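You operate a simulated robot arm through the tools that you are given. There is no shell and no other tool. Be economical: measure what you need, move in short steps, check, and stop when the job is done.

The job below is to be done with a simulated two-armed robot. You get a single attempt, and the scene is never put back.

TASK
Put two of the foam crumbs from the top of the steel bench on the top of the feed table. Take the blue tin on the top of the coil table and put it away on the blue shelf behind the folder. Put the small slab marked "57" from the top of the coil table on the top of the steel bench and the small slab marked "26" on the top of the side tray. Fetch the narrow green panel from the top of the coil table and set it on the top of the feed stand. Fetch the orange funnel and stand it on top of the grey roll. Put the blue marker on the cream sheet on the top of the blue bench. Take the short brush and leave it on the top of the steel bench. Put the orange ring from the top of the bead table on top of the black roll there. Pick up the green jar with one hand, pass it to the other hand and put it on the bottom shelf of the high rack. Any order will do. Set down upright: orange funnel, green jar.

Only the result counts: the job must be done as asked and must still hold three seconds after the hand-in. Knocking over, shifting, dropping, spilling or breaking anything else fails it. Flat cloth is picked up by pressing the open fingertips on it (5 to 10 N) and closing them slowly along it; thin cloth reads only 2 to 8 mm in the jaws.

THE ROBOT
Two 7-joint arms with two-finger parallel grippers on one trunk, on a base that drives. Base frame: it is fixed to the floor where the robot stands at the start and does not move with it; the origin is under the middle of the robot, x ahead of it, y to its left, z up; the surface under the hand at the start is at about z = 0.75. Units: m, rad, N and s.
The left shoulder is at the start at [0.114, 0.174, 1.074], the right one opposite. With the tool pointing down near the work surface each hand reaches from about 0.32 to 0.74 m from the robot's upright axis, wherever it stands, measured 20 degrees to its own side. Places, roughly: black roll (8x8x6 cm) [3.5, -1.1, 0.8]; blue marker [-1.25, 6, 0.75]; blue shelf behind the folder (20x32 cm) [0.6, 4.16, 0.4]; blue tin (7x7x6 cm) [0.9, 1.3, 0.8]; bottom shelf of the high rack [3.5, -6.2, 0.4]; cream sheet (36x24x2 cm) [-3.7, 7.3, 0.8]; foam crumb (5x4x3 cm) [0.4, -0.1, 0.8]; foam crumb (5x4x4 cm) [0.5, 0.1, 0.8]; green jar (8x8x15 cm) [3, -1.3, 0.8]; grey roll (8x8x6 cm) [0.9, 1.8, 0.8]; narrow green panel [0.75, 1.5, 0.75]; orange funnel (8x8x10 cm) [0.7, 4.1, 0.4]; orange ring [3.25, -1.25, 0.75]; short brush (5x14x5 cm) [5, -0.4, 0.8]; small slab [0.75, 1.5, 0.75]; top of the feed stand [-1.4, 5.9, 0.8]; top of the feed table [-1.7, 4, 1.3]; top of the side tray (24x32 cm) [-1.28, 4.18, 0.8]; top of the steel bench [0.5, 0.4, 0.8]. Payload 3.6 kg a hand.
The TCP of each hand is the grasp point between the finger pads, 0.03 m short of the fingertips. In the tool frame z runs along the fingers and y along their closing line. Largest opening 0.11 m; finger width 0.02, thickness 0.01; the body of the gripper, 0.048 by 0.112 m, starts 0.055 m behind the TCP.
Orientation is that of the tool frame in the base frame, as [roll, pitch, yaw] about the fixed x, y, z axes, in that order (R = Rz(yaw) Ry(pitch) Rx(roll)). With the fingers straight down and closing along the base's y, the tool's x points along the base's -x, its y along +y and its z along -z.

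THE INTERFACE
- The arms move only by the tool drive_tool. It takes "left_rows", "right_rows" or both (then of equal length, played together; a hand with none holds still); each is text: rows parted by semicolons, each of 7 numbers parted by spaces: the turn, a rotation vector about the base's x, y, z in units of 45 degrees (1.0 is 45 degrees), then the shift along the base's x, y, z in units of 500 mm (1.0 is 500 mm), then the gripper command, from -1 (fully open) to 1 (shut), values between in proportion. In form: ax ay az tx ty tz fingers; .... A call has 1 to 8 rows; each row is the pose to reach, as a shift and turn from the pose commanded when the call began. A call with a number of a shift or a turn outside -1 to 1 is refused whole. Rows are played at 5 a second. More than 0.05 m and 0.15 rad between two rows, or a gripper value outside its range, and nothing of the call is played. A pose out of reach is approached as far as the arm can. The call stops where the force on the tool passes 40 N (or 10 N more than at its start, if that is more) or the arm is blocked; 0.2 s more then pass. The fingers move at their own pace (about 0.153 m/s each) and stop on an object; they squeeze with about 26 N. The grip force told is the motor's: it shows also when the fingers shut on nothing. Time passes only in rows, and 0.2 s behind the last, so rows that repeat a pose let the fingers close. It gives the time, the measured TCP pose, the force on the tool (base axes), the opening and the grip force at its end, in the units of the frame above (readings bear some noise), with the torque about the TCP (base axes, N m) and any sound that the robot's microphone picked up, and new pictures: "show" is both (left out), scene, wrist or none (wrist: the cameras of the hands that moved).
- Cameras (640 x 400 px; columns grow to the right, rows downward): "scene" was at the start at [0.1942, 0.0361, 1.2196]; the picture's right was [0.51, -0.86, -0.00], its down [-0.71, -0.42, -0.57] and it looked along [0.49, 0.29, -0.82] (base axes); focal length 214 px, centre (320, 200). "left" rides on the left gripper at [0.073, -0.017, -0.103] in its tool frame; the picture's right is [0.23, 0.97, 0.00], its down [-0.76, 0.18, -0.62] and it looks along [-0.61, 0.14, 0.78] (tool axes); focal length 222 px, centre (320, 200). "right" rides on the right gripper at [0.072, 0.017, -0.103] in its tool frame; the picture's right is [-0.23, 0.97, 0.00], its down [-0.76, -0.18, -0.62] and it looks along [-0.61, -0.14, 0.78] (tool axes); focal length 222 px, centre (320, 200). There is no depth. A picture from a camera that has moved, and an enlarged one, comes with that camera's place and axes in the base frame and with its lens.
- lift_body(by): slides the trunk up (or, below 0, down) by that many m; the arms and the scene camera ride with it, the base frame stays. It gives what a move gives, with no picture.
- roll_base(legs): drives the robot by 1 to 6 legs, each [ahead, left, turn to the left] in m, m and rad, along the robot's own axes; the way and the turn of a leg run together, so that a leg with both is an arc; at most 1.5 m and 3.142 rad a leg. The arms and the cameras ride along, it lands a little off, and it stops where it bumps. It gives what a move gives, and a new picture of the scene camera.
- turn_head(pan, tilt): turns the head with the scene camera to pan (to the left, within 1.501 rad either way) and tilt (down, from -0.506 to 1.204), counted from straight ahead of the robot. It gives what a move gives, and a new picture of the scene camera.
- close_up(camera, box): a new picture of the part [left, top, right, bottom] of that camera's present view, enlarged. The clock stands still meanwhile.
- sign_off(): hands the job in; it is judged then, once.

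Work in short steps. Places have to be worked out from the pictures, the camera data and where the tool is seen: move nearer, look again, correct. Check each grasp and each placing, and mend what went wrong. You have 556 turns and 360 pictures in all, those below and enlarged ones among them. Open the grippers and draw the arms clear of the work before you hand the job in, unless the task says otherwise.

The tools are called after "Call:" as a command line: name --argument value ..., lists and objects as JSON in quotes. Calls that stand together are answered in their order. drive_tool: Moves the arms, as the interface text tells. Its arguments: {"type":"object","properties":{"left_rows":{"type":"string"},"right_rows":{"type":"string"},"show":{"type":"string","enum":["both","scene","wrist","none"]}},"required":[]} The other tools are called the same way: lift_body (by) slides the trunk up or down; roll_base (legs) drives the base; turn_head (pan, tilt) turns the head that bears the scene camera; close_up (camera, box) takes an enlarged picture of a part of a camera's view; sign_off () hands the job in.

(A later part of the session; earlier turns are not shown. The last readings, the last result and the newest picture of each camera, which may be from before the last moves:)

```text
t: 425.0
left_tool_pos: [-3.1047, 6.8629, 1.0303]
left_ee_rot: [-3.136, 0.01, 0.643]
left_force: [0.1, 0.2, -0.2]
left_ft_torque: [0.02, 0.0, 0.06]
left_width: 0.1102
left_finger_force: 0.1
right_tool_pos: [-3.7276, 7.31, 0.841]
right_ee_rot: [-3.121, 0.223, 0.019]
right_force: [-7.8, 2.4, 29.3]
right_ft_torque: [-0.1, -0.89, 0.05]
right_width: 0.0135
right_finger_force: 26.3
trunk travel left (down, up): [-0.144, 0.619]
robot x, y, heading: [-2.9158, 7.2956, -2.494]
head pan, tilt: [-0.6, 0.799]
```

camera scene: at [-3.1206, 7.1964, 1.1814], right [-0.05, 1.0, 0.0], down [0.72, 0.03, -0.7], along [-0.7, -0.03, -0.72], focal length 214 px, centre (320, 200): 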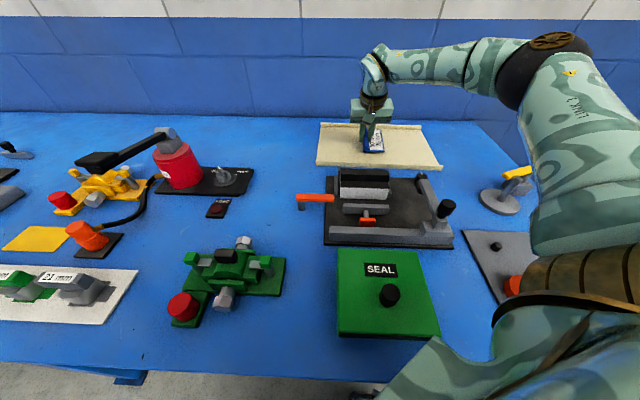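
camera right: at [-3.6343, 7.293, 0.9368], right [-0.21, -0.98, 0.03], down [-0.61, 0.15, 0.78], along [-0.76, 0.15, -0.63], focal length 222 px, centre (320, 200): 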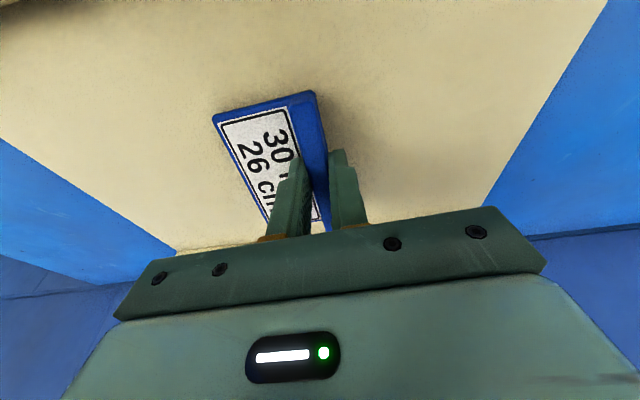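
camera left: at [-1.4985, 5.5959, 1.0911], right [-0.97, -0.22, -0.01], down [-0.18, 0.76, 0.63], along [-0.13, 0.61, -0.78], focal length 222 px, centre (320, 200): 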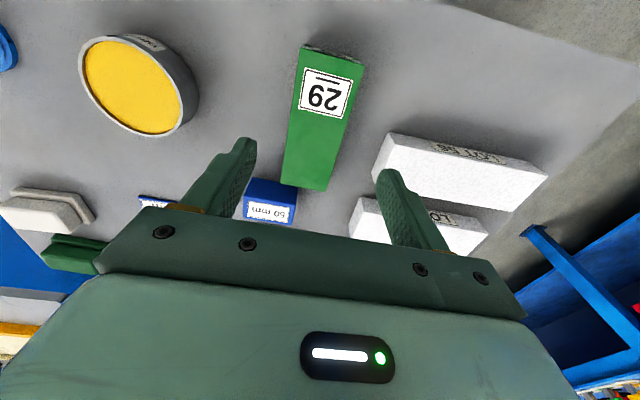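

Near edge in contact. I ease up 3 mm and release; the card settles flat.

Call:
drive_tool --right_rows "0 0 0 0 0 0.006 0.85;0 0 0 0 0 0.006 0.7;0 0 0 0 0 0.006 0.4;0 0 0 0 0 0.01 0.2;0 0 0 0.01 0 0.06 0.2;0 0 0 0.03 0 0.14 0.2;0 0 0 0.06 0 0.22 0.2;0 0 0 0.1 0 0.3 0.2"

```text
t: 426.8
left_tool_pos: [-3.1065, 6.8612, 1.0289]
left_ee_rot: [-3.136, 0.009, 0.643]
left_force: [-0.6, -0.5, -0.9]
left_ft_torque: [-0.01, 0.0, 0.01]
left_width: 0.1101
left_finger_force: 0.1
right_tool_pos: [-3.6782, 7.3101, 0.9861]
right_ee_rot: [-3.116, 0.219, 0.017]
right_force: [1.0, -0.4, 0.1]
right_ft_torque: [0.0, -0.01, 0.01]
right_width: 0.0437
right_finger_force: 0.1
trunk travel left (down, up): [-0.144, 0.619]
robot x, y, heading: [-2.9162, 7.2981, -2.496]
head pan, tilt: [-0.6, 0.799]
camera scene: at [-3.1197, 7.1964, 1.1816], right [-0.05, 1.0, 0.0], down [0.72, 0.03, -0.7], along [-0.7, -0.03, -0.72], focal length 214 px, centre (320, 200)
camera right: at [-3.5839, 7.2931, 1.0724], right [-0.21, -0.98, 0.03], down [-0.61, 0.15, 0.78], along [-0.76, 0.15, -0.63], focal length 222 px, centre (320, 200)
```

scene: 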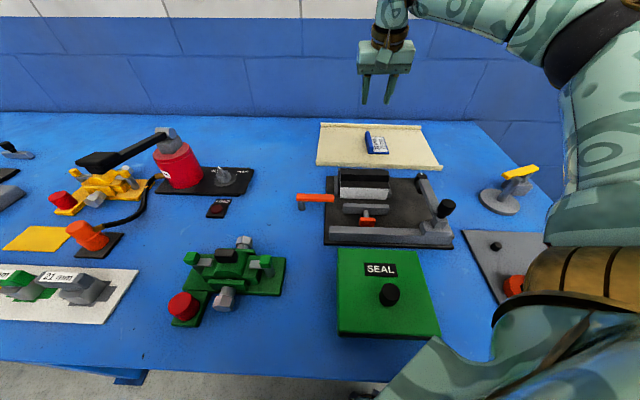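
right: 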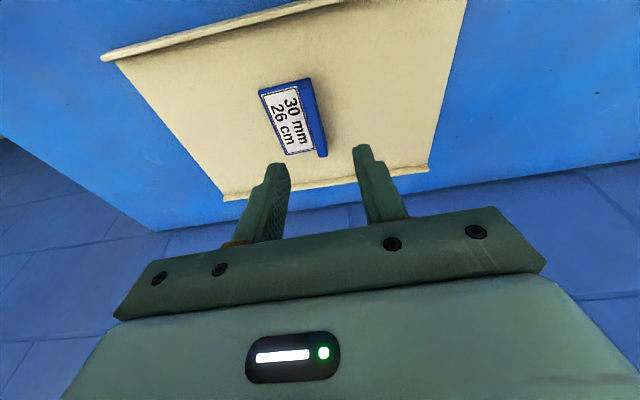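

The marker lies on the cream sheet. I raise and retract the right hand, then back away from the bench.

Call:
drive_tool --right_rows "0 -0.1 0 0.05 -0.02 0.08 -0.5;0 -0.2 0 0.13 -0.05 0.11 -1;0 -0.28 0 0.21 -0.08 0.14 -1;0 -0.28 0 0.29 -0.11 0.16 -1;0 -0.28 0 0.37 -0.14 0.18 -1;0 -0.28 0 0.45 -0.17 0.2 -1;0 -0.28 0 0.53 -0.2 0.2 -1;0 -0.28 0 0.61 -0.23 0.2 -1" --show "none"

Call:
roll_base --legs '[[-0.45, 0, 0]]'

```text
t: 428.6
left_tool_pos: [-3.1056, 6.8607, 1.0289]
left_ee_rot: [-3.134, 0.007, 0.643]
left_force: [0.8, 0.5, 0.3]
left_ft_torque: [-0.03, 0.0, 0.0]
left_width: 0.11
left_finger_force: 0.1
right_tool_pos: [-3.372, 7.1948, 1.0876]
right_ee_rot: [-3.12, 0.0, 0.015]
right_force: [0.3, -0.3, 0.1]
right_ft_torque: [0.01, 0.01, -0.01]
right_width: 0.1099
right_finger_force: 0.1
trunk travel left (down, up): [-0.144, 0.619]
robot x, y, heading: [-2.9154, 7.2991, -2.497]
head pan, tilt: [-0.6, 0.799]
```

```text
t: 431.3
left_tool_pos: [-2.7488, 7.1313, 1.0285]
left_ee_rot: [-3.137, 0.006, 0.645]
left_force: [0.4, -0.2, -0.9]
left_ft_torque: [0.01, 0.0, -0.03]
left_width: 0.11
left_finger_force: 0.1
right_tool_pos: [-3.0159, 7.4658, 1.0879]
right_ee_rot: [-3.12, 0.0, 0.021]
right_force: [0.7, 0.6, -0.5]
right_ft_torque: [-0.04, 0.01, -0.03]
right_width: 0.1102
right_finger_force: 0.1
trunk travel left (down, up): [-0.144, 0.619]
robot x, y, heading: [-2.5611, 7.5668, -2.497]
head pan, tilt: [-0.6, 0.799]
camera scene: at [-2.7625, 7.4665, 1.1816], right [-0.05, 1.0, 0.0], down [0.72, 0.03, -0.7], along [-0.7, -0.03, -0.72], focal length 214 px, centre (320, 200)
```

scene: 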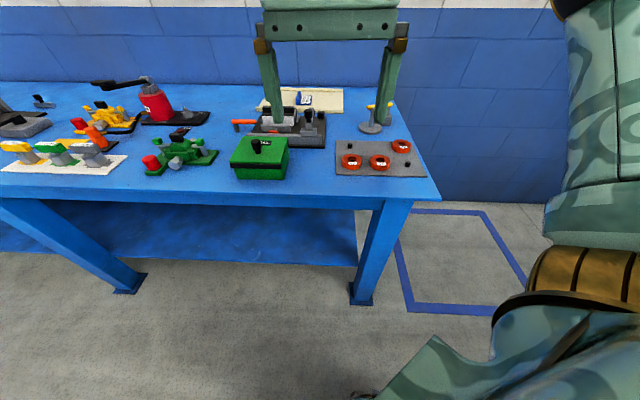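

I restore the right wrist yaw, then drive back south and into the aisle.

Call:
drive_tool --right_rows "0 0 0.16 0 0 0 -1;0 0 0.32 0 0 0 -1;0 0 0.48 0 0 0 -1;0 0 0.64 0 0 0 -1;0 0 0.8 0 0 0 -1" --show "none"

Call:
roll_base --legs '[[0, 0, 0.927], [0, 0.12, 0], [1.3, 0, 0], [1.25, 0, 0]]'

```text
t: 432.5
left_tool_pos: [-2.7492, 7.1304, 1.0283]
left_ee_rot: [-3.136, 0.007, 0.645]
left_force: [-0.3, -0.1, 0.1]
left_ft_torque: [0.01, 0.02, -0.06]
left_width: 0.11
left_finger_force: 0.1
right_tool_pos: [-3.0158, 7.465, 1.0878]
right_ee_rot: [-3.12, -0.001, 0.65]
right_force: [0.8, -0.2, 1.0]
right_ft_torque: [-0.03, -0.03, 0.01]
right_width: 0.1101
right_finger_force: 0.1
trunk travel left (down, up): [-0.144, 0.619]
robot x, y, heading: [-2.5572, 7.5666, -2.489]
head pan, tilt: [-0.6, 0.799]
```

```text
t: 448.1
left_tool_pos: [-2.1819, 4.6215, 1.0296]
left_ee_rot: [-3.136, 0.007, 1.57]
left_force: [-0.4, -0.2, 0.0]
left_ft_torque: [0.01, 0.0, 0.02]
left_width: 0.1098
left_finger_force: 0.1
right_tool_pos: [-2.6086, 4.6089, 1.0876]
right_ee_rot: [-3.122, -0.001, 1.573]
right_force: [-0.2, -0.5, -0.2]
right_ft_torque: [0.0, 0.04, 0.0]
right_width: 0.1101
right_finger_force: 0.2
trunk travel left (down, up): [-0.144, 0.619]
robot x, y, heading: [-2.4138, 5.0353, -1.567]
head pan, tilt: [-0.6, 0.799]
camera scene: at [-2.4581, 4.8105, 1.1814], right [-0.83, 0.56, 0.0], down [0.4, 0.59, -0.7], along [-0.39, -0.58, -0.72], focal length 214 px, centre (320, 200)
```

scene: 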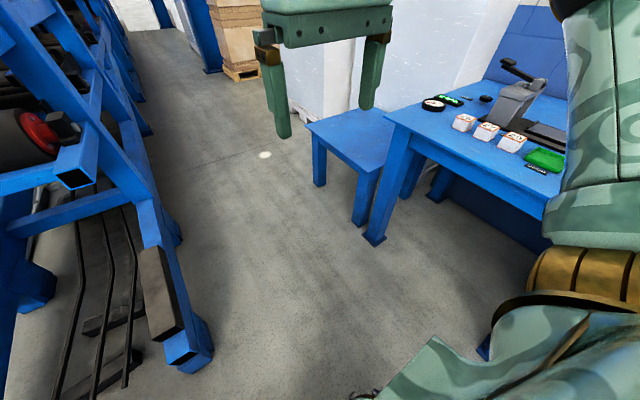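

Strafe left to the aisle, then go south to the coil table.

Call:
roll_base --legs '[[0, 1.0, 0], [0, 1.0, 0], [1.4, 0, 0], [1.4, 0, 0]]'

Call:
turn_head --pan 0.9 --tilt 0.5

```text
t: 471.1
left_tool_pos: [-0.2, 1.831, 1.0289]
left_ee_rot: [-3.137, 0.007, 1.565]
left_force: [0.6, -0.1, 0.5]
left_ft_torque: [0.05, -0.02, -0.02]
left_width: 0.11
left_finger_force: 0.1
right_tool_pos: [-0.6273, 1.8205, 1.0865]
right_ee_rot: [-3.121, -0.002, 1.567]
right_force: [0.1, -0.2, 1.0]
right_ft_torque: [0.0, 0.03, 0.01]
right_width: 0.1102
right_finger_force: 0.0
trunk travel left (down, up): [-0.144, 0.619]
robot x, y, heading: [-0.4293, 2.2522, -1.573]
head pan, tilt: [-0.6, 0.799]
camera scene: at [-0.4754, 2.0226, 1.1814], right [-0.82, 0.57, 0.0], down [0.41, 0.59, -0.7], along [-0.4, -0.57, -0.72], focal length 214 px, centre (320, 200)
```

scene: 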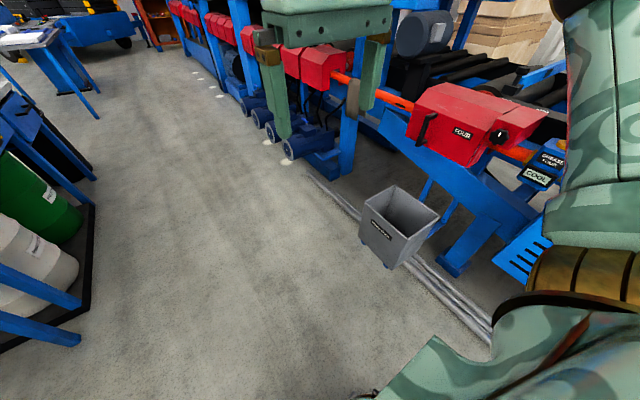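

```text
t: 472.7
left_tool_pos: [-0.1995, 1.8313, 1.0289]
left_ee_rot: [-3.136, 0.007, 1.564]
left_force: [-0.4, -0.2, -0.4]
left_ft_torque: [0.02, -0.02, -0.01]
left_width: 0.11
left_finger_force: 0.0
right_tool_pos: [-0.6279, 1.8211, 1.0876]
right_ee_rot: [-3.121, -0.002, 1.567]
right_force: [-0.2, -0.6, 1.1]
right_ft_torque: [-0.02, 0.03, -0.03]
right_width: 0.1101
right_finger_force: 0.0
trunk travel left (down, up): [-0.144, 0.619]
robot x, y, heading: [-0.4291, 2.2479, -1.573]
head pan, tilt: [0.901, 0.499]
camera scene: at [-0.3585, 2.0325, 1.2074], right [-0.62, -0.78, 0.0], down [-0.37, 0.3, -0.88], along [0.69, -0.55, -0.48], focal length 214 px, centre (320, 200)
```

scene: 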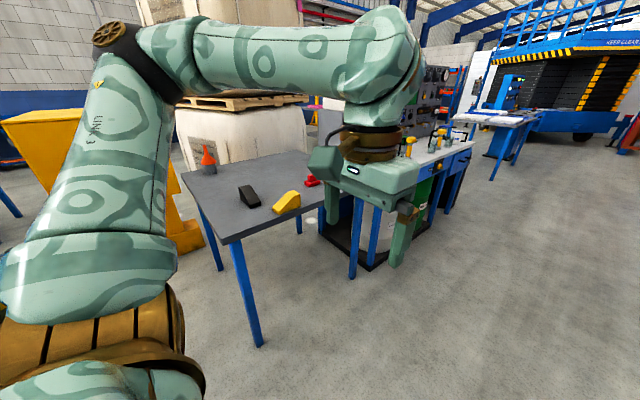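

I zoom on the wedges to check whether the yellow one was shifted by the earlier drag.

Call:
close_up --camera "scene" --box '[180, 140, 340, 240]'

```text
4.00 times, centred on (260, 190) of scene
camera zoom: at [-0.3585, 2.0325, 1.2074], right [-0.62, -0.78, 0.0], down [-0.37, 0.3, -0.88], along [0.69, -0.55, -0.48], focal length 858 px, centre (560, 240)
```

zoom: 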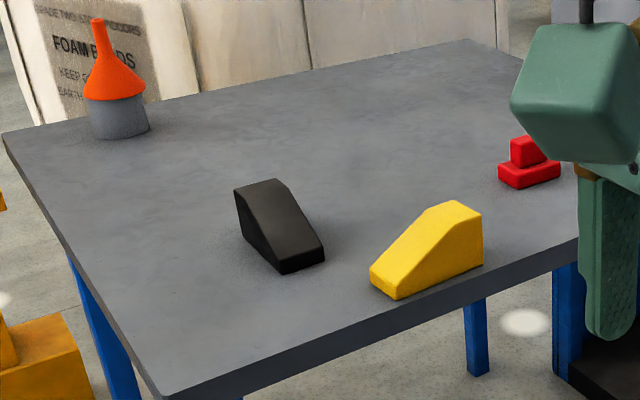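

The yellow wedge was indeed pushed: it's now at about (0.33, 1.665), turned 90° clockwise, while it stood parallel to the black one, 0.145 m from it in -y. I will put it back exactly. I turn to face +x beside the table.

Call:
roll_base --legs '[[0, 0, 1.573], [0, -0.45, 0], [0.3, 0, 0]]'

Call:
turn_head --pan 0.0 --tilt 1.1

```text
t: 480.9
left_tool_pos: [0.2872, 2.0311, 1.0282]
left_ee_rot: [-3.137, 0.006, 3.14]
left_force: [0.3, 0.1, 0.3]
left_ft_torque: [0.01, 0.04, -0.02]
left_width: 0.1101
left_finger_force: 0.0
right_tool_pos: [0.3011, 1.6032, 1.0873]
right_ee_rot: [-3.12, -0.001, -3.139]
right_force: [-0.6, 0.1, -0.4]
right_ft_torque: [0.0, 0.01, 0.01]
right_width: 0.1098
right_finger_force: 0.0
trunk travel left (down, up): [-0.144, 0.619]
robot x, y, heading: [-0.1282, 1.8038, 0.005]
head pan, tilt: [0.901, 0.499]
camera scene: at [0.0879, 1.8699, 1.2072], right [0.79, -0.62, 0.0], down [-0.3, -0.38, -0.88], along [0.54, 0.69, -0.48], focal length 214 px, centre (320, 200)
```

scene: 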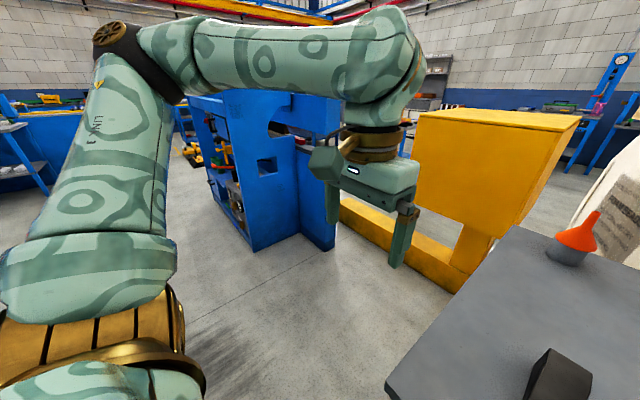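

```text
t: 482.1
left_tool_pos: [0.2868, 2.0319, 1.0288]
left_ee_rot: [-3.137, 0.007, 3.14]
left_force: [0.0, -0.2, -0.4]
left_ft_torque: [0.03, 0.02, -0.01]
left_width: 0.1099
left_finger_force: 0.0
right_tool_pos: [0.3005, 1.6046, 1.0869]
right_ee_rot: [-3.122, -0.002, -3.138]
right_force: [0.6, -0.3, -0.1]
right_ft_torque: [0.01, -0.02, 0.02]
right_width: 0.1102
right_finger_force: 0.0
trunk travel left (down, up): [-0.144, 0.619]
robot x, y, heading: [-0.1307, 1.796, 0.002]
head pan, tilt: [0.0, 1.1]
camera scene: at [0.0939, 1.7987, 1.1597], right [0.0, -1.0, 0.0], down [-0.89, 0.0, -0.45], along [0.45, 0.0, -0.89], focal length 214 px, centre (320, 200)
```

scene: 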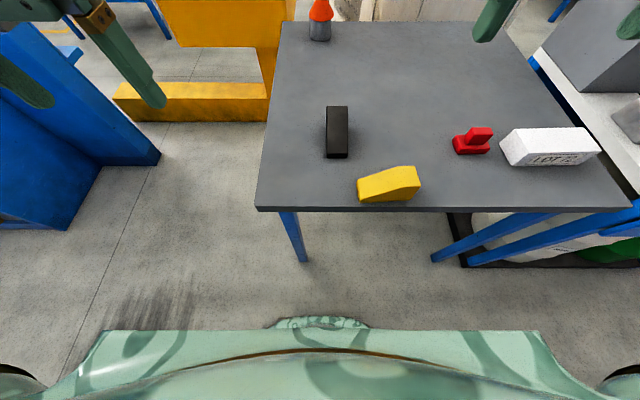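

I bring the right hand above the wedge while turning the wrist 45° clockwise, then look.

Call:
drive_tool --right_rows "0 0 -0.18 0.02 0.02 -0.04 -1;0 0 -0.36 0.04 0.04 -0.1 -1;0 0 -0.54 0.06 0.06 -0.16 -1;0 0 -0.72 0.07 0.08 -0.2 -1;0 0 -0.9 0.07 0.1 -0.24 -1;0 0 -1 0.07 0.1 -0.26 -1" --show "none"

Call:
drive_tool --right_rows "0 0 -0.17 0 0 -0.02 -1;0 0 -0.34 0 0 -0.04 -1;0 0 -0.51 0 0 -0.06 -1;0 0 -0.68 0 0 -0.06 -1;0 0 -0.85 0 0 -0.06 -1"

```text
t: 483.5
left_tool_pos: [0.2863, 2.0314, 1.0285]
left_ee_rot: [-3.136, 0.005, 3.141]
left_force: [1.0, -0.1, 1.2]
left_ft_torque: [0.0, -0.01, 0.01]
left_width: 0.1101
left_finger_force: 0.0
right_tool_pos: [0.3346, 1.6535, 0.9557]
right_ee_rot: [-3.121, -0.003, 2.36]
right_force: [-0.2, 0.7, 0.8]
right_ft_torque: [-0.01, 0.0, 0.0]
right_width: 0.1101
right_finger_force: 0.0
trunk travel left (down, up): [-0.144, 0.619]
robot x, y, heading: [-0.1293, 1.8004, 0.003]
head pan, tilt: [0.0, 1.1]
```

```text
t: 484.7
left_tool_pos: [0.2865, 2.0299, 1.0282]
left_ee_rot: [-3.138, 0.008, 3.14]
left_force: [-0.4, -0.4, -0.6]
left_ft_torque: [-0.04, 0.0, 0.0]
left_width: 0.1098
left_finger_force: 0.1
right_tool_pos: [0.3347, 1.6537, 0.927]
right_ee_rot: [-3.12, 0.001, 1.687]
right_force: [1.0, -0.6, 0.0]
right_ft_torque: [-0.01, 0.01, -0.01]
right_width: 0.1103
right_finger_force: 0.0
trunk travel left (down, up): [-0.144, 0.619]
robot x, y, heading: [-0.1295, 1.7973, 0.008]
head pan, tilt: [0.0, 1.1]
camera scene: at [0.0939, 1.7986, 1.1597], right [0.0, -1.0, 0.0], down [-0.89, 0.0, -0.45], along [0.45, 0.0, -0.89], focal length 214 px, centre (320, 200)
camera right: at [0.3461, 1.7287, 1.0302], right [0.99, -0.11, -0.02], down [-0.07, -0.78, 0.63], along [-0.09, -0.62, -0.78], focal length 222 px, centre (320, 200)
```

scene: 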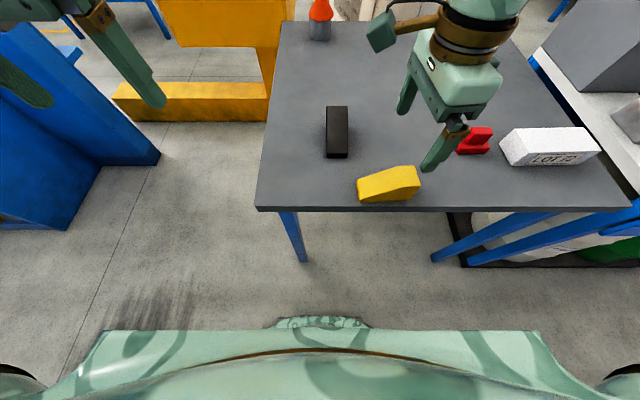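
right: 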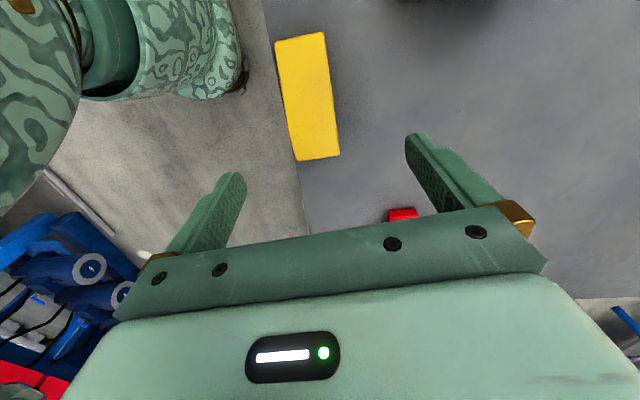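

Wedge centre ≈ (0.322, 1.665), axis along y. I align and lower around it, then close.

Call:
drive_tool --right_rows "0 0 -0.09 -0.024 0.016 -0.04 -1;0 0 -0.09 -0.024 0.016 -0.12 -1;0 0 -0.09 -0.024 0.016 -0.2 -1;0 0 -0.09 -0.024 0.016 -0.27 -1" --show "both"

```text
t: 485.7
left_tool_pos: [0.2868, 2.03, 1.0294]
left_ee_rot: [-3.137, 0.006, 3.141]
left_force: [0.4, 0.0, 1.1]
left_ft_torque: [-0.01, 0.03, 0.02]
left_width: 0.1102
left_finger_force: 0.1
right_tool_pos: [0.3228, 1.6622, 0.7908]
right_ee_rot: [-3.123, -0.001, 1.618]
right_force: [-0.1, 0.0, -0.9]
right_ft_torque: [-0.02, 0.0, 0.02]
right_width: 0.1103
right_finger_force: 0.0
trunk travel left (down, up): [-0.144, 0.619]
robot x, y, heading: [-0.1292, 1.798, 0.003]
head pan, tilt: [0.0, 1.1]
camera scene: at [0.0942, 1.7985, 1.1596], right [0.0, -1.0, 0.0], down [-0.89, 0.0, -0.45], along [0.45, 0.0, -0.89], focal length 214 px, centre (320, 200)
camera right: at [0.3393, 1.736, 0.8949], right [0.98, -0.18, -0.02], down [-0.13, -0.77, 0.63], along [-0.13, -0.61, -0.78], focal length 222 px, centre (320, 200)
```

scene: 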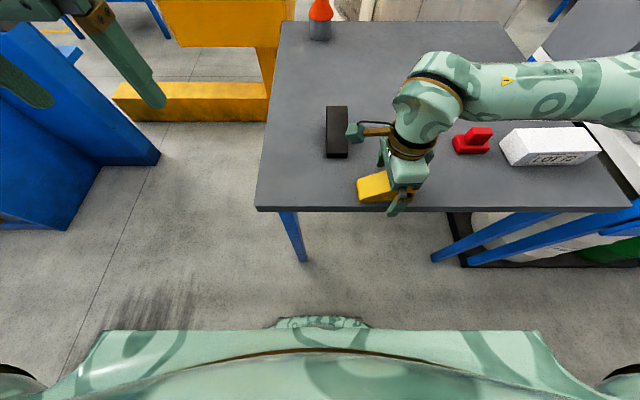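
right: 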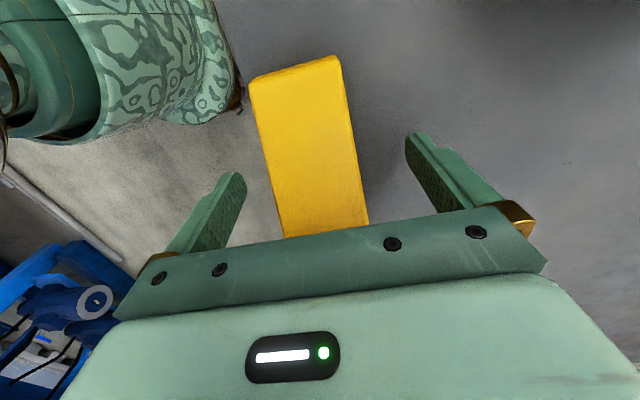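

Close on the wedge and lift 5 cm.

Call:
drive_tool --right_rows "0 0 0 0 0 0 -0.3;0 0 0 0 0 0 0.2;0 0 0 0 0 0 0.6;0 0 0 0 0 0 0.6;0 0 0 0 0 0.06 0.6;0 0 0 0 0 0.14 0.6;0 0 0 0 0 0.2 0.6" --show "wrist"

```text
t: 487.3
left_tool_pos: [0.2873, 2.0317, 1.0284]
left_ee_rot: [-3.136, 0.006, 3.139]
left_force: [-0.4, 0.8, 0.1]
left_ft_torque: [-0.01, -0.02, -0.01]
left_width: 0.11
left_finger_force: 0.1
right_tool_pos: [0.3226, 1.6627, 0.8919]
right_ee_rot: [-3.121, 0.0, 1.623]
right_force: [-0.3, 0.4, -1.4]
right_ft_torque: [0.01, 0.01, 0.0]
right_width: 0.0499
right_finger_force: 26.0
trunk travel left (down, up): [-0.144, 0.619]
robot x, y, heading: [-0.1273, 1.7985, 0.006]
head pan, tilt: [0.0, 1.1]
camera right: at [0.3388, 1.7366, 0.9957], right [0.98, -0.18, -0.02], down [-0.13, -0.77, 0.63], along [-0.13, -0.61, -0.78], focal length 222 px, centre (320, 200)
```

right: 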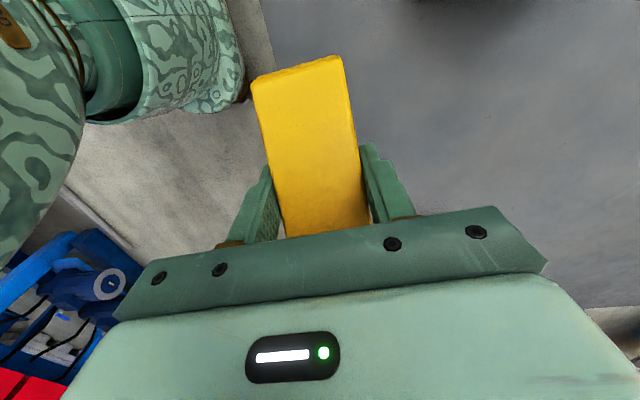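

Held. I rotate the wrist back by 87° CCW while moving above its original place (TCP ≈ (0.467, 1.619)).

Call:
drive_tool --right_rows "0 0 0.17 0.05 -0.01 0.02 0.6;0 0 0.34 0.1 -0.03 0.02 0.6;0 0 0.51 0.15 -0.05 0.02 0.6;0 0 0.68 0.2 -0.07 0.02 0.6;0 0 0.85 0.25 -0.08 0.02 0.6;0 0 0.97 0.29 -0.088 0.02 0.6" --show "none"

Call:
drive_tool --right_rows "0 0 0.17 0 0 0 0.6;0 0 0.34 0 0 0 0.6;0 0 0.51 0 0 0 0.6;0 0 0.68 0 0 0 0.6;0 0 0.85 0 0 0 0.6;0 0 0.963 0 0 -0.05 0.6"

```text
t: 488.7
left_tool_pos: [0.2881, 2.0312, 1.0293]
left_ee_rot: [-3.137, 0.007, -3.141]
left_force: [-0.1, -0.1, 0.5]
left_ft_torque: [-0.01, 0.01, 0.01]
left_width: 0.1102
left_finger_force: 0.1
right_tool_pos: [0.469, 1.6176, 0.9018]
right_ee_rot: [-3.119, -0.001, 2.384]
right_force: [0.6, -0.7, -0.9]
right_ft_torque: [0.02, 0.04, 0.01]
right_width: 0.0499
right_finger_force: 26.2
trunk travel left (down, up): [-0.144, 0.619]
robot x, y, heading: [-0.1315, 1.7971, 0.006]
head pan, tilt: [0.0, 1.1]
```

```text
t: 490.1
left_tool_pos: [0.2882, 2.0297, 1.0278]
left_ee_rot: [-3.136, 0.007, -3.141]
left_force: [-0.1, -0.1, -0.1]
left_ft_torque: [-0.03, 0.01, -0.03]
left_width: 0.1102
left_finger_force: 0.1
right_tool_pos: [0.4685, 1.618, 0.8767]
right_ee_rot: [-3.12, 0.0, -3.14]
right_force: [-0.1, 0.2, -1.8]
right_ft_torque: [-0.03, 0.02, 0.01]
right_width: 0.0496
right_finger_force: 25.9
trunk travel left (down, up): [-0.144, 0.619]
robot x, y, heading: [-0.1315, 1.799, 0.001]
head pan, tilt: [0.0, 1.1]
camera scene: at [0.0946, 1.7984, 1.1594], right [0.0, -1.0, 0.0], down [-0.89, 0.0, -0.45], along [0.45, 0.0, -0.89], focal length 214 px, centre (320, 200)
camera right: at [0.3971, 1.6376, 0.9798], right [0.23, 0.97, -0.02], down [0.76, -0.17, 0.63], along [0.61, -0.16, -0.78], focal length 222 px, centre (320, 200)
```

scene: 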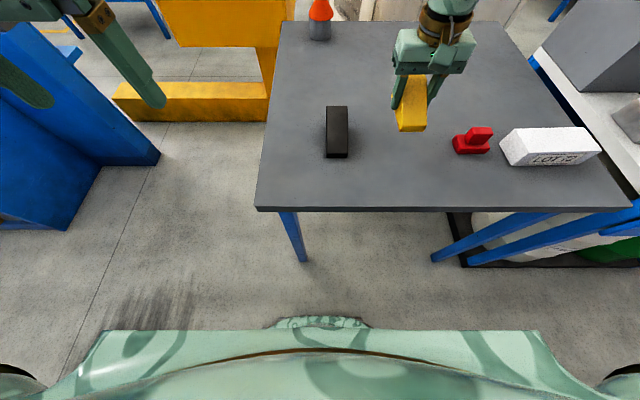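
right: 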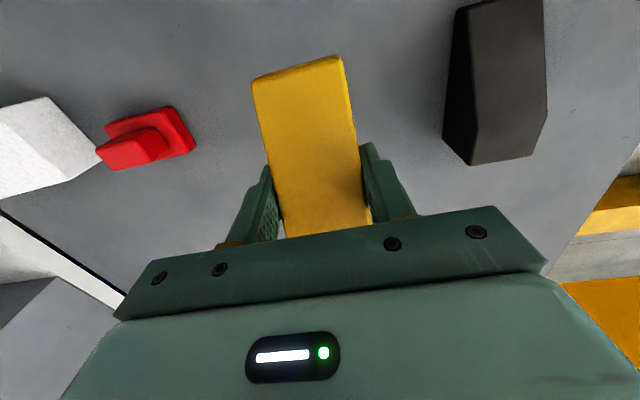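

The black wedge in this view has its side at y≈1.739, near end x≈0.415, so the target is right where I am. Lower to the table.

Call:
drive_tool --right_rows "0 0 0 0.001 0.003 -0.06 0.6;0 0 0 0.001 0.003 -0.12 0.6;0 0 0 0.001 0.003 -0.155 0.6;0 0 0 0.001 0.003 -0.168 0.6;0 0 0 0.001 0.003 -0.174 0.6" --show "scene"

```text
t: 491.3
left_tool_pos: [0.2864, 2.0316, 1.0291]
left_ee_rot: [-3.138, 0.01, -3.139]
left_force: [0.0, 0.8, 0.8]
left_ft_torque: [0.03, 0.03, 0.02]
left_width: 0.11
left_finger_force: 0.0
right_tool_pos: [0.4683, 1.6189, 0.7923]
right_ee_rot: [-3.122, 0.004, 3.139]
right_force: [0.6, -2.5, 13.0]
right_ft_torque: [0.24, 0.78, 0.14]
right_width: 0.0499
right_finger_force: 26.0
trunk travel left (down, up): [-0.144, 0.619]
robot x, y, heading: [-0.124, 1.7992, 0.004]
head pan, tilt: [0.0, 1.1]
camera scene: at [0.0929, 1.7986, 1.1602], right [0.0, -1.0, 0.0], down [-0.89, 0.0, -0.45], along [0.45, 0.0, -0.89], focal length 214 px, centre (320, 200)
```

scene: 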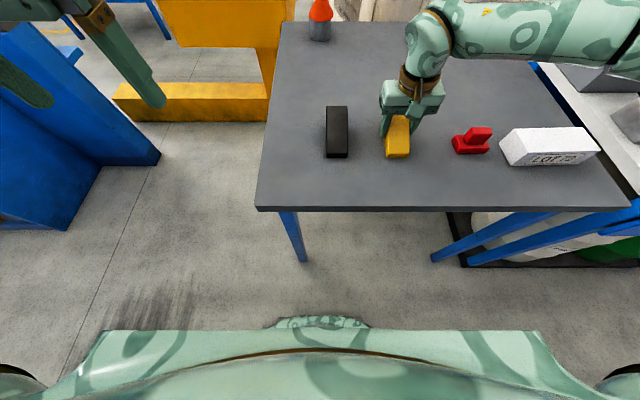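

The wedge's near edge matches the black one's row, with offset 0.1445 m as before. Release and lift.

Call:
drive_tool --right_rows "0 0 0 0 0 0.003 0.3;0 0 0 0 0 0.003 -0.2;0 0 0 0 0 0.003 -0.6;0 0 0 0 0 0.08 -0.6;0 0 0 0 0 0.17 -0.6;0 0 0 -0.02 0 0.26 -0.6;0 0 0 -0.1 -0.01 0.34 -0.6;0 0 0 -0.18 -0.02 0.4 -0.6" --show "none"

Call:
close_up --camera "scene" --box '[260, 10, 636, 245]'

```text
refused: row 7 steps farther than a row can; nothing moved
```

```text
1.70 times, centred on (448, 128) of scene
camera zoom: at [0.0929, 1.7986, 1.1602], right [0.0, -1.0, 0.0], down [-0.89, 0.0, -0.45], along [0.45, 0.0, -0.89], focal length 365 px, centre (102, 323)
```

zoom: 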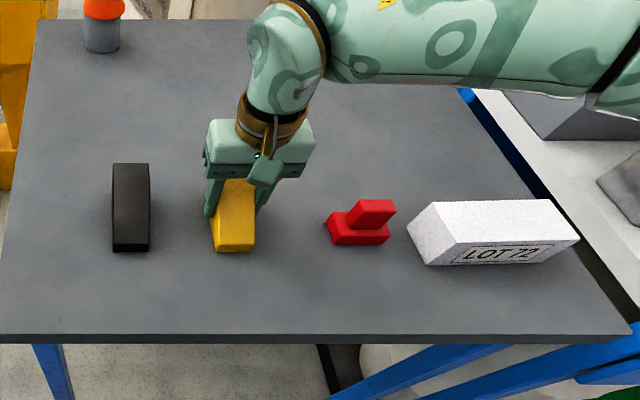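

Call:
drive_tool --right_rows "0 0 0 0 0 0.003 0.3;0 0 0 0 0 0.003 -0.2;0 0 0 0 0 0.003 -0.6;0 0 0 0 0 0.08 -0.6;0 0 0 0 0 0.16 -0.6;0 0 0 -0.02 0 0.24 -0.6;0 0 0 -0.08 -0.01 0.3 -0.6;0 0 0 -0.14 -0.02 0.36 -0.6" --show "scene"

```text
t: 493.1
left_tool_pos: [0.286, 2.0314, 1.0295]
left_ee_rot: [-3.137, 0.008, -3.141]
left_force: [-0.4, 0.4, 0.7]
left_ft_torque: [0.01, 0.0, 0.02]
left_width: 0.1099
left_finger_force: 0.0
right_tool_pos: [0.3964, 1.6095, 0.9714]
right_ee_rot: [-3.12, -0.001, 3.139]
right_force: [-0.4, -0.4, -0.1]
right_ft_torque: [-0.01, 0.0, 0.03]
right_width: 0.0877
right_finger_force: 0.0
trunk travel left (down, up): [-0.144, 0.619]
robot x, y, heading: [-0.1252, 1.7959, 0.008]
head pan, tilt: [0.0, 1.1]
camera scene: at [0.0931, 1.7986, 1.1599], right [0.0, -1.0, 0.0], down [-0.89, 0.0, -0.45], along [0.45, 0.0, -0.89], focal length 214 px, centre (320, 200)
```

scene: 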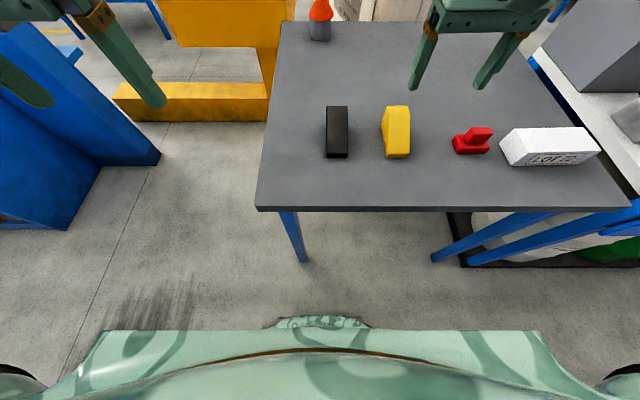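

The coil table is restored. Now toward the bead table: I back off, turn to face -y, drive to y≈-0.9, and look east.

Call:
roll_base --legs '[[-0.3, 0, 0], [0, 0, -1.571], [1.3, 0, 0], [1.3, 0, 0]]'

Call:
turn_head --pan 1.2 --tilt 0.35

```text
t: 511.2
left_tool_pos: [-0.1154, -1.2199, 1.0297]
left_ee_rot: [-3.135, 0.007, 1.592]
left_force: [-0.3, -1.3, 0.2]
left_ft_torque: [-0.01, 0.0, 0.0]
left_width: 0.1101
left_finger_force: 0.0
right_tool_pos: [-0.5341, -1.3409, 0.9712]
right_ee_rot: [-3.121, -0.002, 1.588]
right_force: [-0.2, 0.2, -0.5]
right_ft_torque: [0.0, -0.02, 0.02]
right_width: 0.0883
right_finger_force: 0.2
trunk travel left (down, up): [-0.144, 0.619]
robot x, y, heading: [-0.3588, -0.8053, -1.551]
head pan, tilt: [0.0, 1.1]
camera scene: at [-0.3504, -1.0314, 1.1596], right [-1.0, -0.02, 0.0], down [-0.02, 0.89, -0.45], along [0.01, -0.45, -0.89], focal length 214 px, centre (320, 200)
```

scene: 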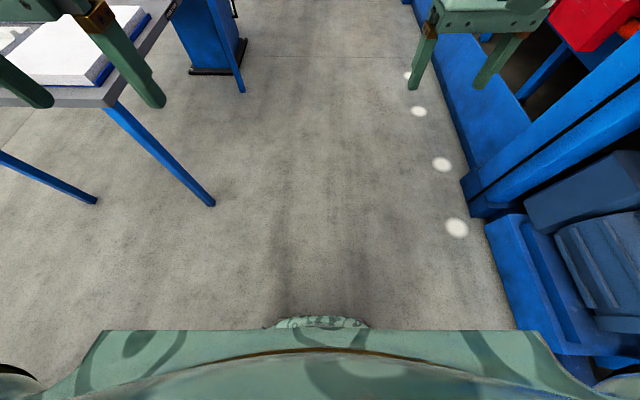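

```text
t: 512.6
left_tool_pos: [-0.1165, -1.2196, 1.0286]
left_ee_rot: [-3.136, 0.006, 1.592]
left_force: [0.2, 0.4, 0.7]
left_ft_torque: [0.02, -0.04, 0.02]
left_width: 0.1101
left_finger_force: 0.2
right_tool_pos: [-0.5339, -1.34, 0.9705]
right_ee_rot: [-3.122, -0.001, 1.588]
right_force: [0.6, 0.5, 0.2]
right_ft_torque: [-0.04, -0.01, 0.03]
right_width: 0.0879
right_finger_force: 0.1
trunk travel left (down, up): [-0.144, 0.619]
robot x, y, heading: [-0.3587, -0.8078, -1.543]
head pan, tilt: [1.201, 0.351]
camera scene: at [-0.2644, -0.9998, 1.221], right [-0.34, -0.94, 0.0], down [-0.32, 0.12, -0.94], along [0.88, -0.32, -0.34], focal length 214 px, centre (320, 200)
```

scene: 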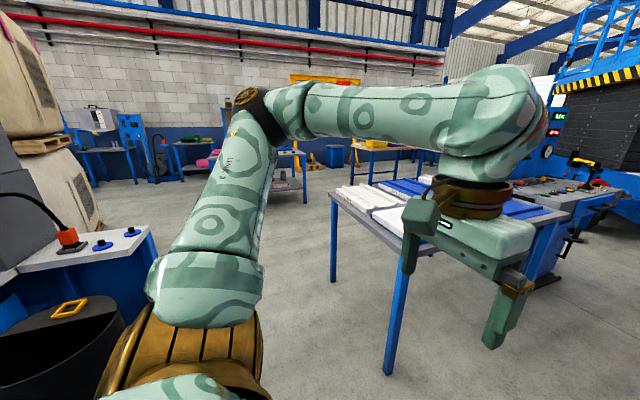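

I turn to face east to inspect the passage between the bench end and the table with sheets.

Call:
roll_base --legs '[[0.2, 0, 0], [0, 0, 1.55]]'

Call:
turn_head --pan 0.0 --tilt 0.45

```text
t: 518.0
left_tool_pos: [0.06, -0.7657, 1.0277]
left_ee_rot: [-3.136, 0.007, -3.119]
left_force: [-0.5, 0.1, -0.6]
left_ft_torque: [0.02, 0.0, -0.01]
left_width: 0.11
left_finger_force: 0.0
right_tool_pos: [0.1801, -1.1838, 0.9705]
right_ee_rot: [-3.119, -0.001, -3.125]
right_force: [-0.7, 0.1, -0.8]
right_ft_torque: [0.02, 0.0, -0.01]
right_width: 0.088
right_finger_force: 0.1
trunk travel left (down, up): [-0.144, 0.619]
robot x, y, heading: [-0.3493, -1.0062, 0.02]
head pan, tilt: [1.201, 0.351]
camera scene: at [-0.1602, -0.9157, 1.2211], right [0.94, -0.34, 0.0], down [-0.12, -0.32, -0.94], along [0.32, 0.88, -0.34], focal length 214 px, centre (320, 200)
```

scene: 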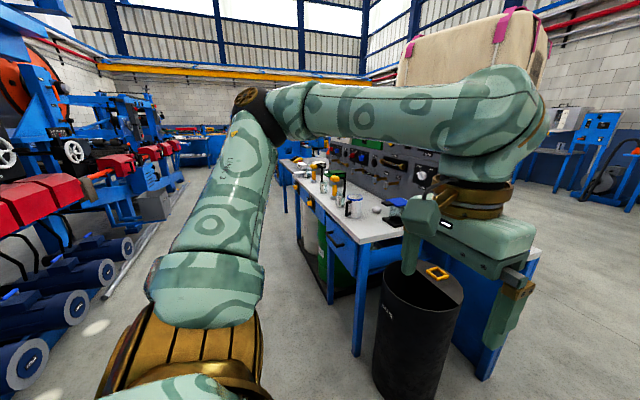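

```text
t: 519.4
left_tool_pos: [0.0598, -0.7651, 1.0287]
left_ee_rot: [-3.136, 0.006, -3.119]
left_force: [0.0, -0.8, -0.3]
left_ft_torque: [0.02, 0.02, -0.02]
left_width: 0.1098
left_finger_force: 0.0
right_tool_pos: [0.1799, -1.1844, 0.9707]
right_ee_rot: [-3.12, -0.001, -3.124]
right_force: [0.4, 0.6, 0.3]
right_ft_torque: [-0.02, -0.02, 0.02]
right_width: 0.0878
right_finger_force: 0.0
trunk travel left (down, up): [-0.144, 0.619]
robot x, y, heading: [-0.351, -1.0055, 0.023]
head pan, tilt: [0.0, 0.45]
camera scene: at [-0.0999, -1.0011, 1.2118], right [0.03, -1.0, 0.0], down [-0.44, -0.01, -0.9], along [0.9, 0.02, -0.44], focal length 214 px, centre (320, 200)
```

scene: 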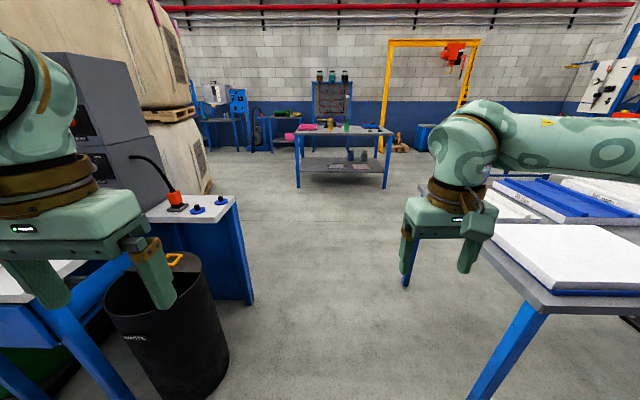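

The passage (y -0.52..-1.58) is wide enough along y≈-1.05. I drive east toward the bead table.

Call:
roll_base --legs '[[0, -0.03, -0.022], [1.3, 0, 0], [1.0, 0, 0]]'

Call:
close_up --camera "scene" --box '[200, 90, 440, 240]'

```text
t: 531.2
left_tool_pos: [2.3649, -0.7727, 1.0274]
left_ee_rot: [-3.137, 0.007, -3.128]
left_force: [0.0, -0.5, -0.4]
left_ft_torque: [-0.04, 0.02, 0.01]
left_width: 0.1099
left_finger_force: 0.1
right_tool_pos: [2.4826, -1.1944, 0.9701]
right_ee_rot: [-3.121, -0.003, -3.133]
right_force: [-0.2, 0.4, -0.1]
right_ft_torque: [0.06, 0.01, -0.01]
right_width: 0.0878
right_finger_force: 0.1
trunk travel left (down, up): [-0.144, 0.619]
robot x, y, heading: [1.9541, -1.0139, 0.012]
head pan, tilt: [0.0, 0.45]
camera scene: at [2.2033, -1.0075, 1.2117], right [0.01, -1.0, 0.0], down [-0.44, -0.01, -0.9], along [0.9, 0.01, -0.44], focal length 214 px, centre (320, 200)
```

scene: 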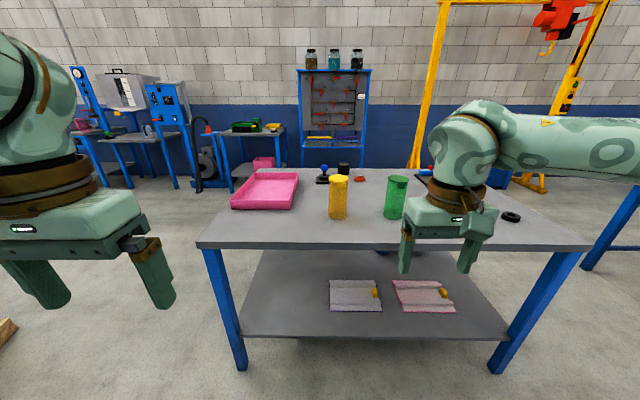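

```text
2.67 times, centred on (320, 165) of scene
camera zoom: at [2.2033, -1.0075, 1.2117], right [0.01, -1.0, 0.0], down [-0.44, -0.01, -0.9], along [0.9, 0.01, -0.44], focal length 572 px, centre (320, 293)
```

zoom: 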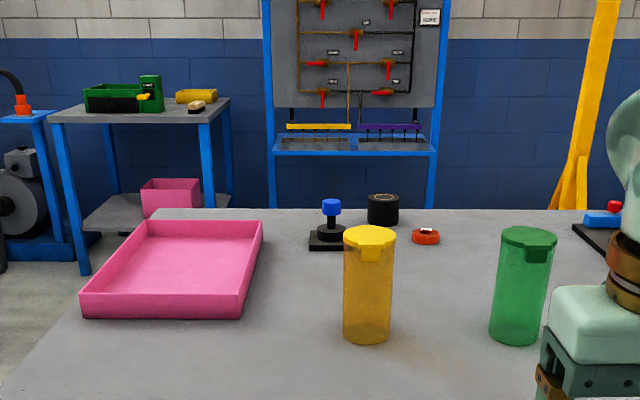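

Bead table layout: green jar ≈ (2.98, -1.305), ring ≈ (3.39, -1.226), black roll ≈ (3.55, -1.147) near the far edge (x 3.64). Ring and roll are best reached from the east side, so I go around the north end.

Call:
roll_base --legs '[[0, 0.93, -0.012], [1.1, 0, 0], [1.15, 0, 0]]'

Call:
roll_base --legs '[[0, 0, 3.141]]'

```text
t: 535.9
left_tool_pos: [2.3618, 0.1341, 1.0282]
left_ee_rot: [-3.139, 0.006, 3.137]
left_force: [-0.1, 0.2, 0.5]
left_ft_torque: [0.03, 0.01, -0.01]
left_width: 0.1102
left_finger_force: 0.0
right_tool_pos: [2.47, -0.288, 0.9703]
right_ee_rot: [-3.125, -0.001, 3.133]
right_force: [-0.2, -0.4, -0.1]
right_ft_torque: [-0.02, -0.04, 0.01]
right_width: 0.0879
right_finger_force: 0.0
trunk travel left (down, up): [-0.144, 0.619]
robot x, y, heading: [1.9426, -0.0925, -0.001]
head pan, tilt: [0.0, 0.45]
stopped in leg 1: the robot was blocked; the commanded pose is now the measured one
camera scene: at [2.1951, -0.0975, 1.2119], right [0.0, -1.0, 0.0], down [-0.44, 0.0, -0.9], along [0.9, 0.0, -0.44], focal length 214 px, centre (320, 200)
```

scene: 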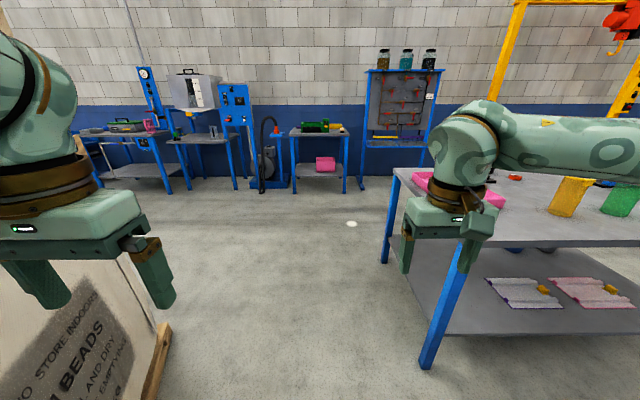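

```text
t: 537.0
left_tool_pos: [2.3626, 0.137, 1.0265]
left_ee_rot: [3.137, -0.001, -3.136]
left_force: [-0.9, -0.4, -0.2]
left_ft_torque: [0.01, 0.02, 0.0]
left_width: 0.1101
left_finger_force: 0.0
right_tool_pos: [2.4757, -0.283, 0.9676]
right_ee_rot: [-3.125, -0.004, -3.141]
right_force: [0.5, 0.1, 0.2]
right_ft_torque: [0.04, 0.0, 0.03]
right_width: 0.0878
right_finger_force: 0.1
trunk travel left (down, up): [-0.144, 0.619]
robot x, y, heading: [1.9488, -0.0987, 0.013]
head pan, tilt: [0.0, 0.45]
stopped in leg 1: the robot was blocked; the commanded pose is now the measured one
camera scene: at [2.1998, -0.0965, 1.2111], right [0.01, -1.0, 0.0], down [-0.44, 0.0, -0.9], along [0.9, 0.01, -0.44], focal length 214 px, centre (320, 200)
```

scene: 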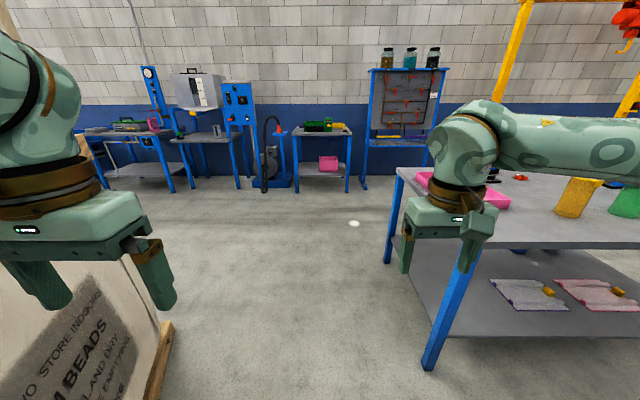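

The left elbow met the big bag. I step right, then turn to face south so I can strafe east with the hands over the table's north end; first I raise the hands.

Call:
roll_base --legs '[[0, -0.12, -0.013]]'

Call:
lift_body --by 0.1

```text
t: 538.2
left_tool_pos: [2.363, 0.0172, 1.0288]
left_ee_rot: [-3.141, 0.004, 3.139]
left_force: [-0.2, -0.8, 0.4]
left_ft_torque: [0.02, -0.02, 0.01]
left_width: 0.11
left_finger_force: 0.0
right_tool_pos: [2.4734, -0.4041, 0.9704]
right_ee_rot: [-3.123, -0.003, 3.134]
right_force: [-0.4, -1.0, 0.6]
right_ft_torque: [0.04, 0.01, -0.01]
right_width: 0.088
right_finger_force: 0.0
trunk travel left (down, up): [-0.144, 0.619]
robot x, y, heading: [1.9452, -0.2152, 0.002]
head pan, tilt: [0.0, 0.45]
camera scene: at [2.1972, -0.2148, 1.2118], right [0.0, -1.0, 0.0], down [-0.44, 0.0, -0.9], along [0.9, 0.0, -0.44], focal length 214 px, centre (320, 200)
```

scene: 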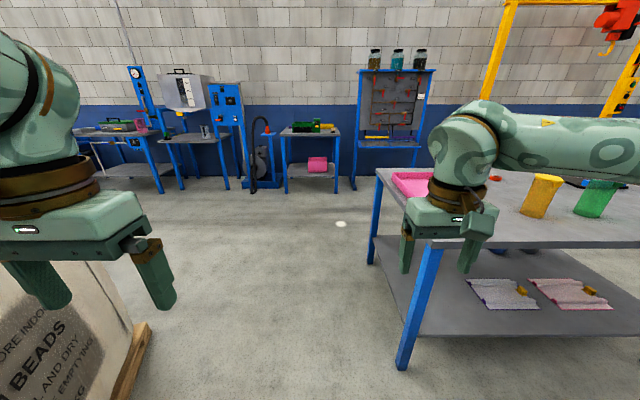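

```text
t: 539.5
left_tool_pos: [2.3628, 0.0179, 1.1266]
left_ee_rot: [-3.14, 0.001, 3.138]
left_force: [0.2, 0.4, -0.5]
left_ft_torque: [0.02, 0.02, 0.01]
left_width: 0.1102
left_finger_force: 0.1
right_tool_pos: [2.4729, -0.4028, 1.0688]
right_ee_rot: [-3.12, -0.003, 3.134]
right_force: [0.2, 0.2, 0.1]
right_ft_torque: [0.0, 0.0, 0.0]
right_width: 0.0878
right_finger_force: 0.1
trunk travel left (down, up): [-0.244, 0.519]
robot x, y, heading: [1.9484, -0.2127, -0.001]
head pan, tilt: [0.0, 0.45]
```

Turn right to face south.

Call:
roll_base --legs '[[0, 0, -1.57]]'

```text
t: 543.8
left_tool_pos: [2.1722, -0.6303, 1.1278]
left_ee_rot: [-3.138, 0.005, 1.56]
left_force: [-0.3, 0.0, -0.2]
left_ft_torque: [0.02, 0.01, -0.01]
left_width: 0.1101
left_finger_force: 0.0
right_tool_pos: [1.7514, -0.7383, 1.0705]
right_ee_rot: [-3.121, -0.001, 1.557]
right_force: [-0.2, 0.0, -0.3]
right_ft_torque: [0.0, -0.01, 0.02]
right_width: 0.088
right_finger_force: 0.1
trunk travel left (down, up): [-0.244, 0.519]
robot x, y, heading: [1.9457, -0.2135, -1.576]
head pan, tilt: [0.0, 0.45]
camera scene: at [1.9448, -0.4099, 1.3166], right [-1.0, 0.01, 0.0], down [0.0, 0.44, -0.9], along [-0.01, -0.9, -0.44], focal length 214 px, centre (320, 200)
```

scene: 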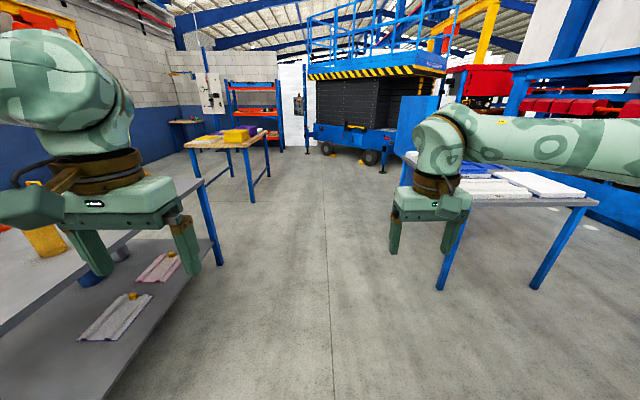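

Now back 8 cm and strafe left (east) along the north end of the table.

Call:
roll_base --legs '[[-0.08, 0, 0.005], [0, 1.2, 0]]'

```text
t: 550.4
left_tool_pos: [3.3644, -0.5402, 1.1286]
left_ee_rot: [-3.14, 0.004, 1.581]
left_force: [-0.5, -0.3, -0.1]
left_ft_torque: [0.02, -0.02, 0.01]
left_width: 0.11
left_finger_force: 0.0
right_tool_pos: [2.944, -0.6562, 1.0712]
right_ee_rot: [-3.121, -0.003, 1.578]
right_force: [-0.2, 0.6, 0.2]
right_ft_torque: [0.02, -0.01, 0.03]
right_width: 0.088
right_finger_force: 0.0
trunk travel left (down, up): [-0.244, 0.519]
robot x, y, heading: [3.1316, -0.1271, -1.559]
head pan, tilt: [0.0, 0.45]
camera scene: at [3.1312, -0.3227, 1.3166], right [-1.0, -0.01, 0.0], down [-0.01, 0.44, -0.9], along [0.01, -0.9, -0.44], focal length 214 px, centre (320, 200)
```

scene: 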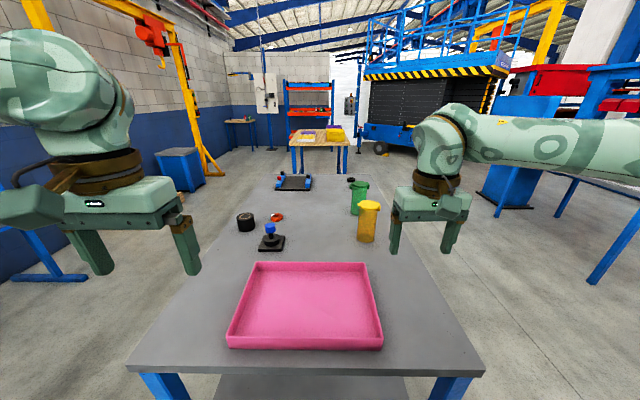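

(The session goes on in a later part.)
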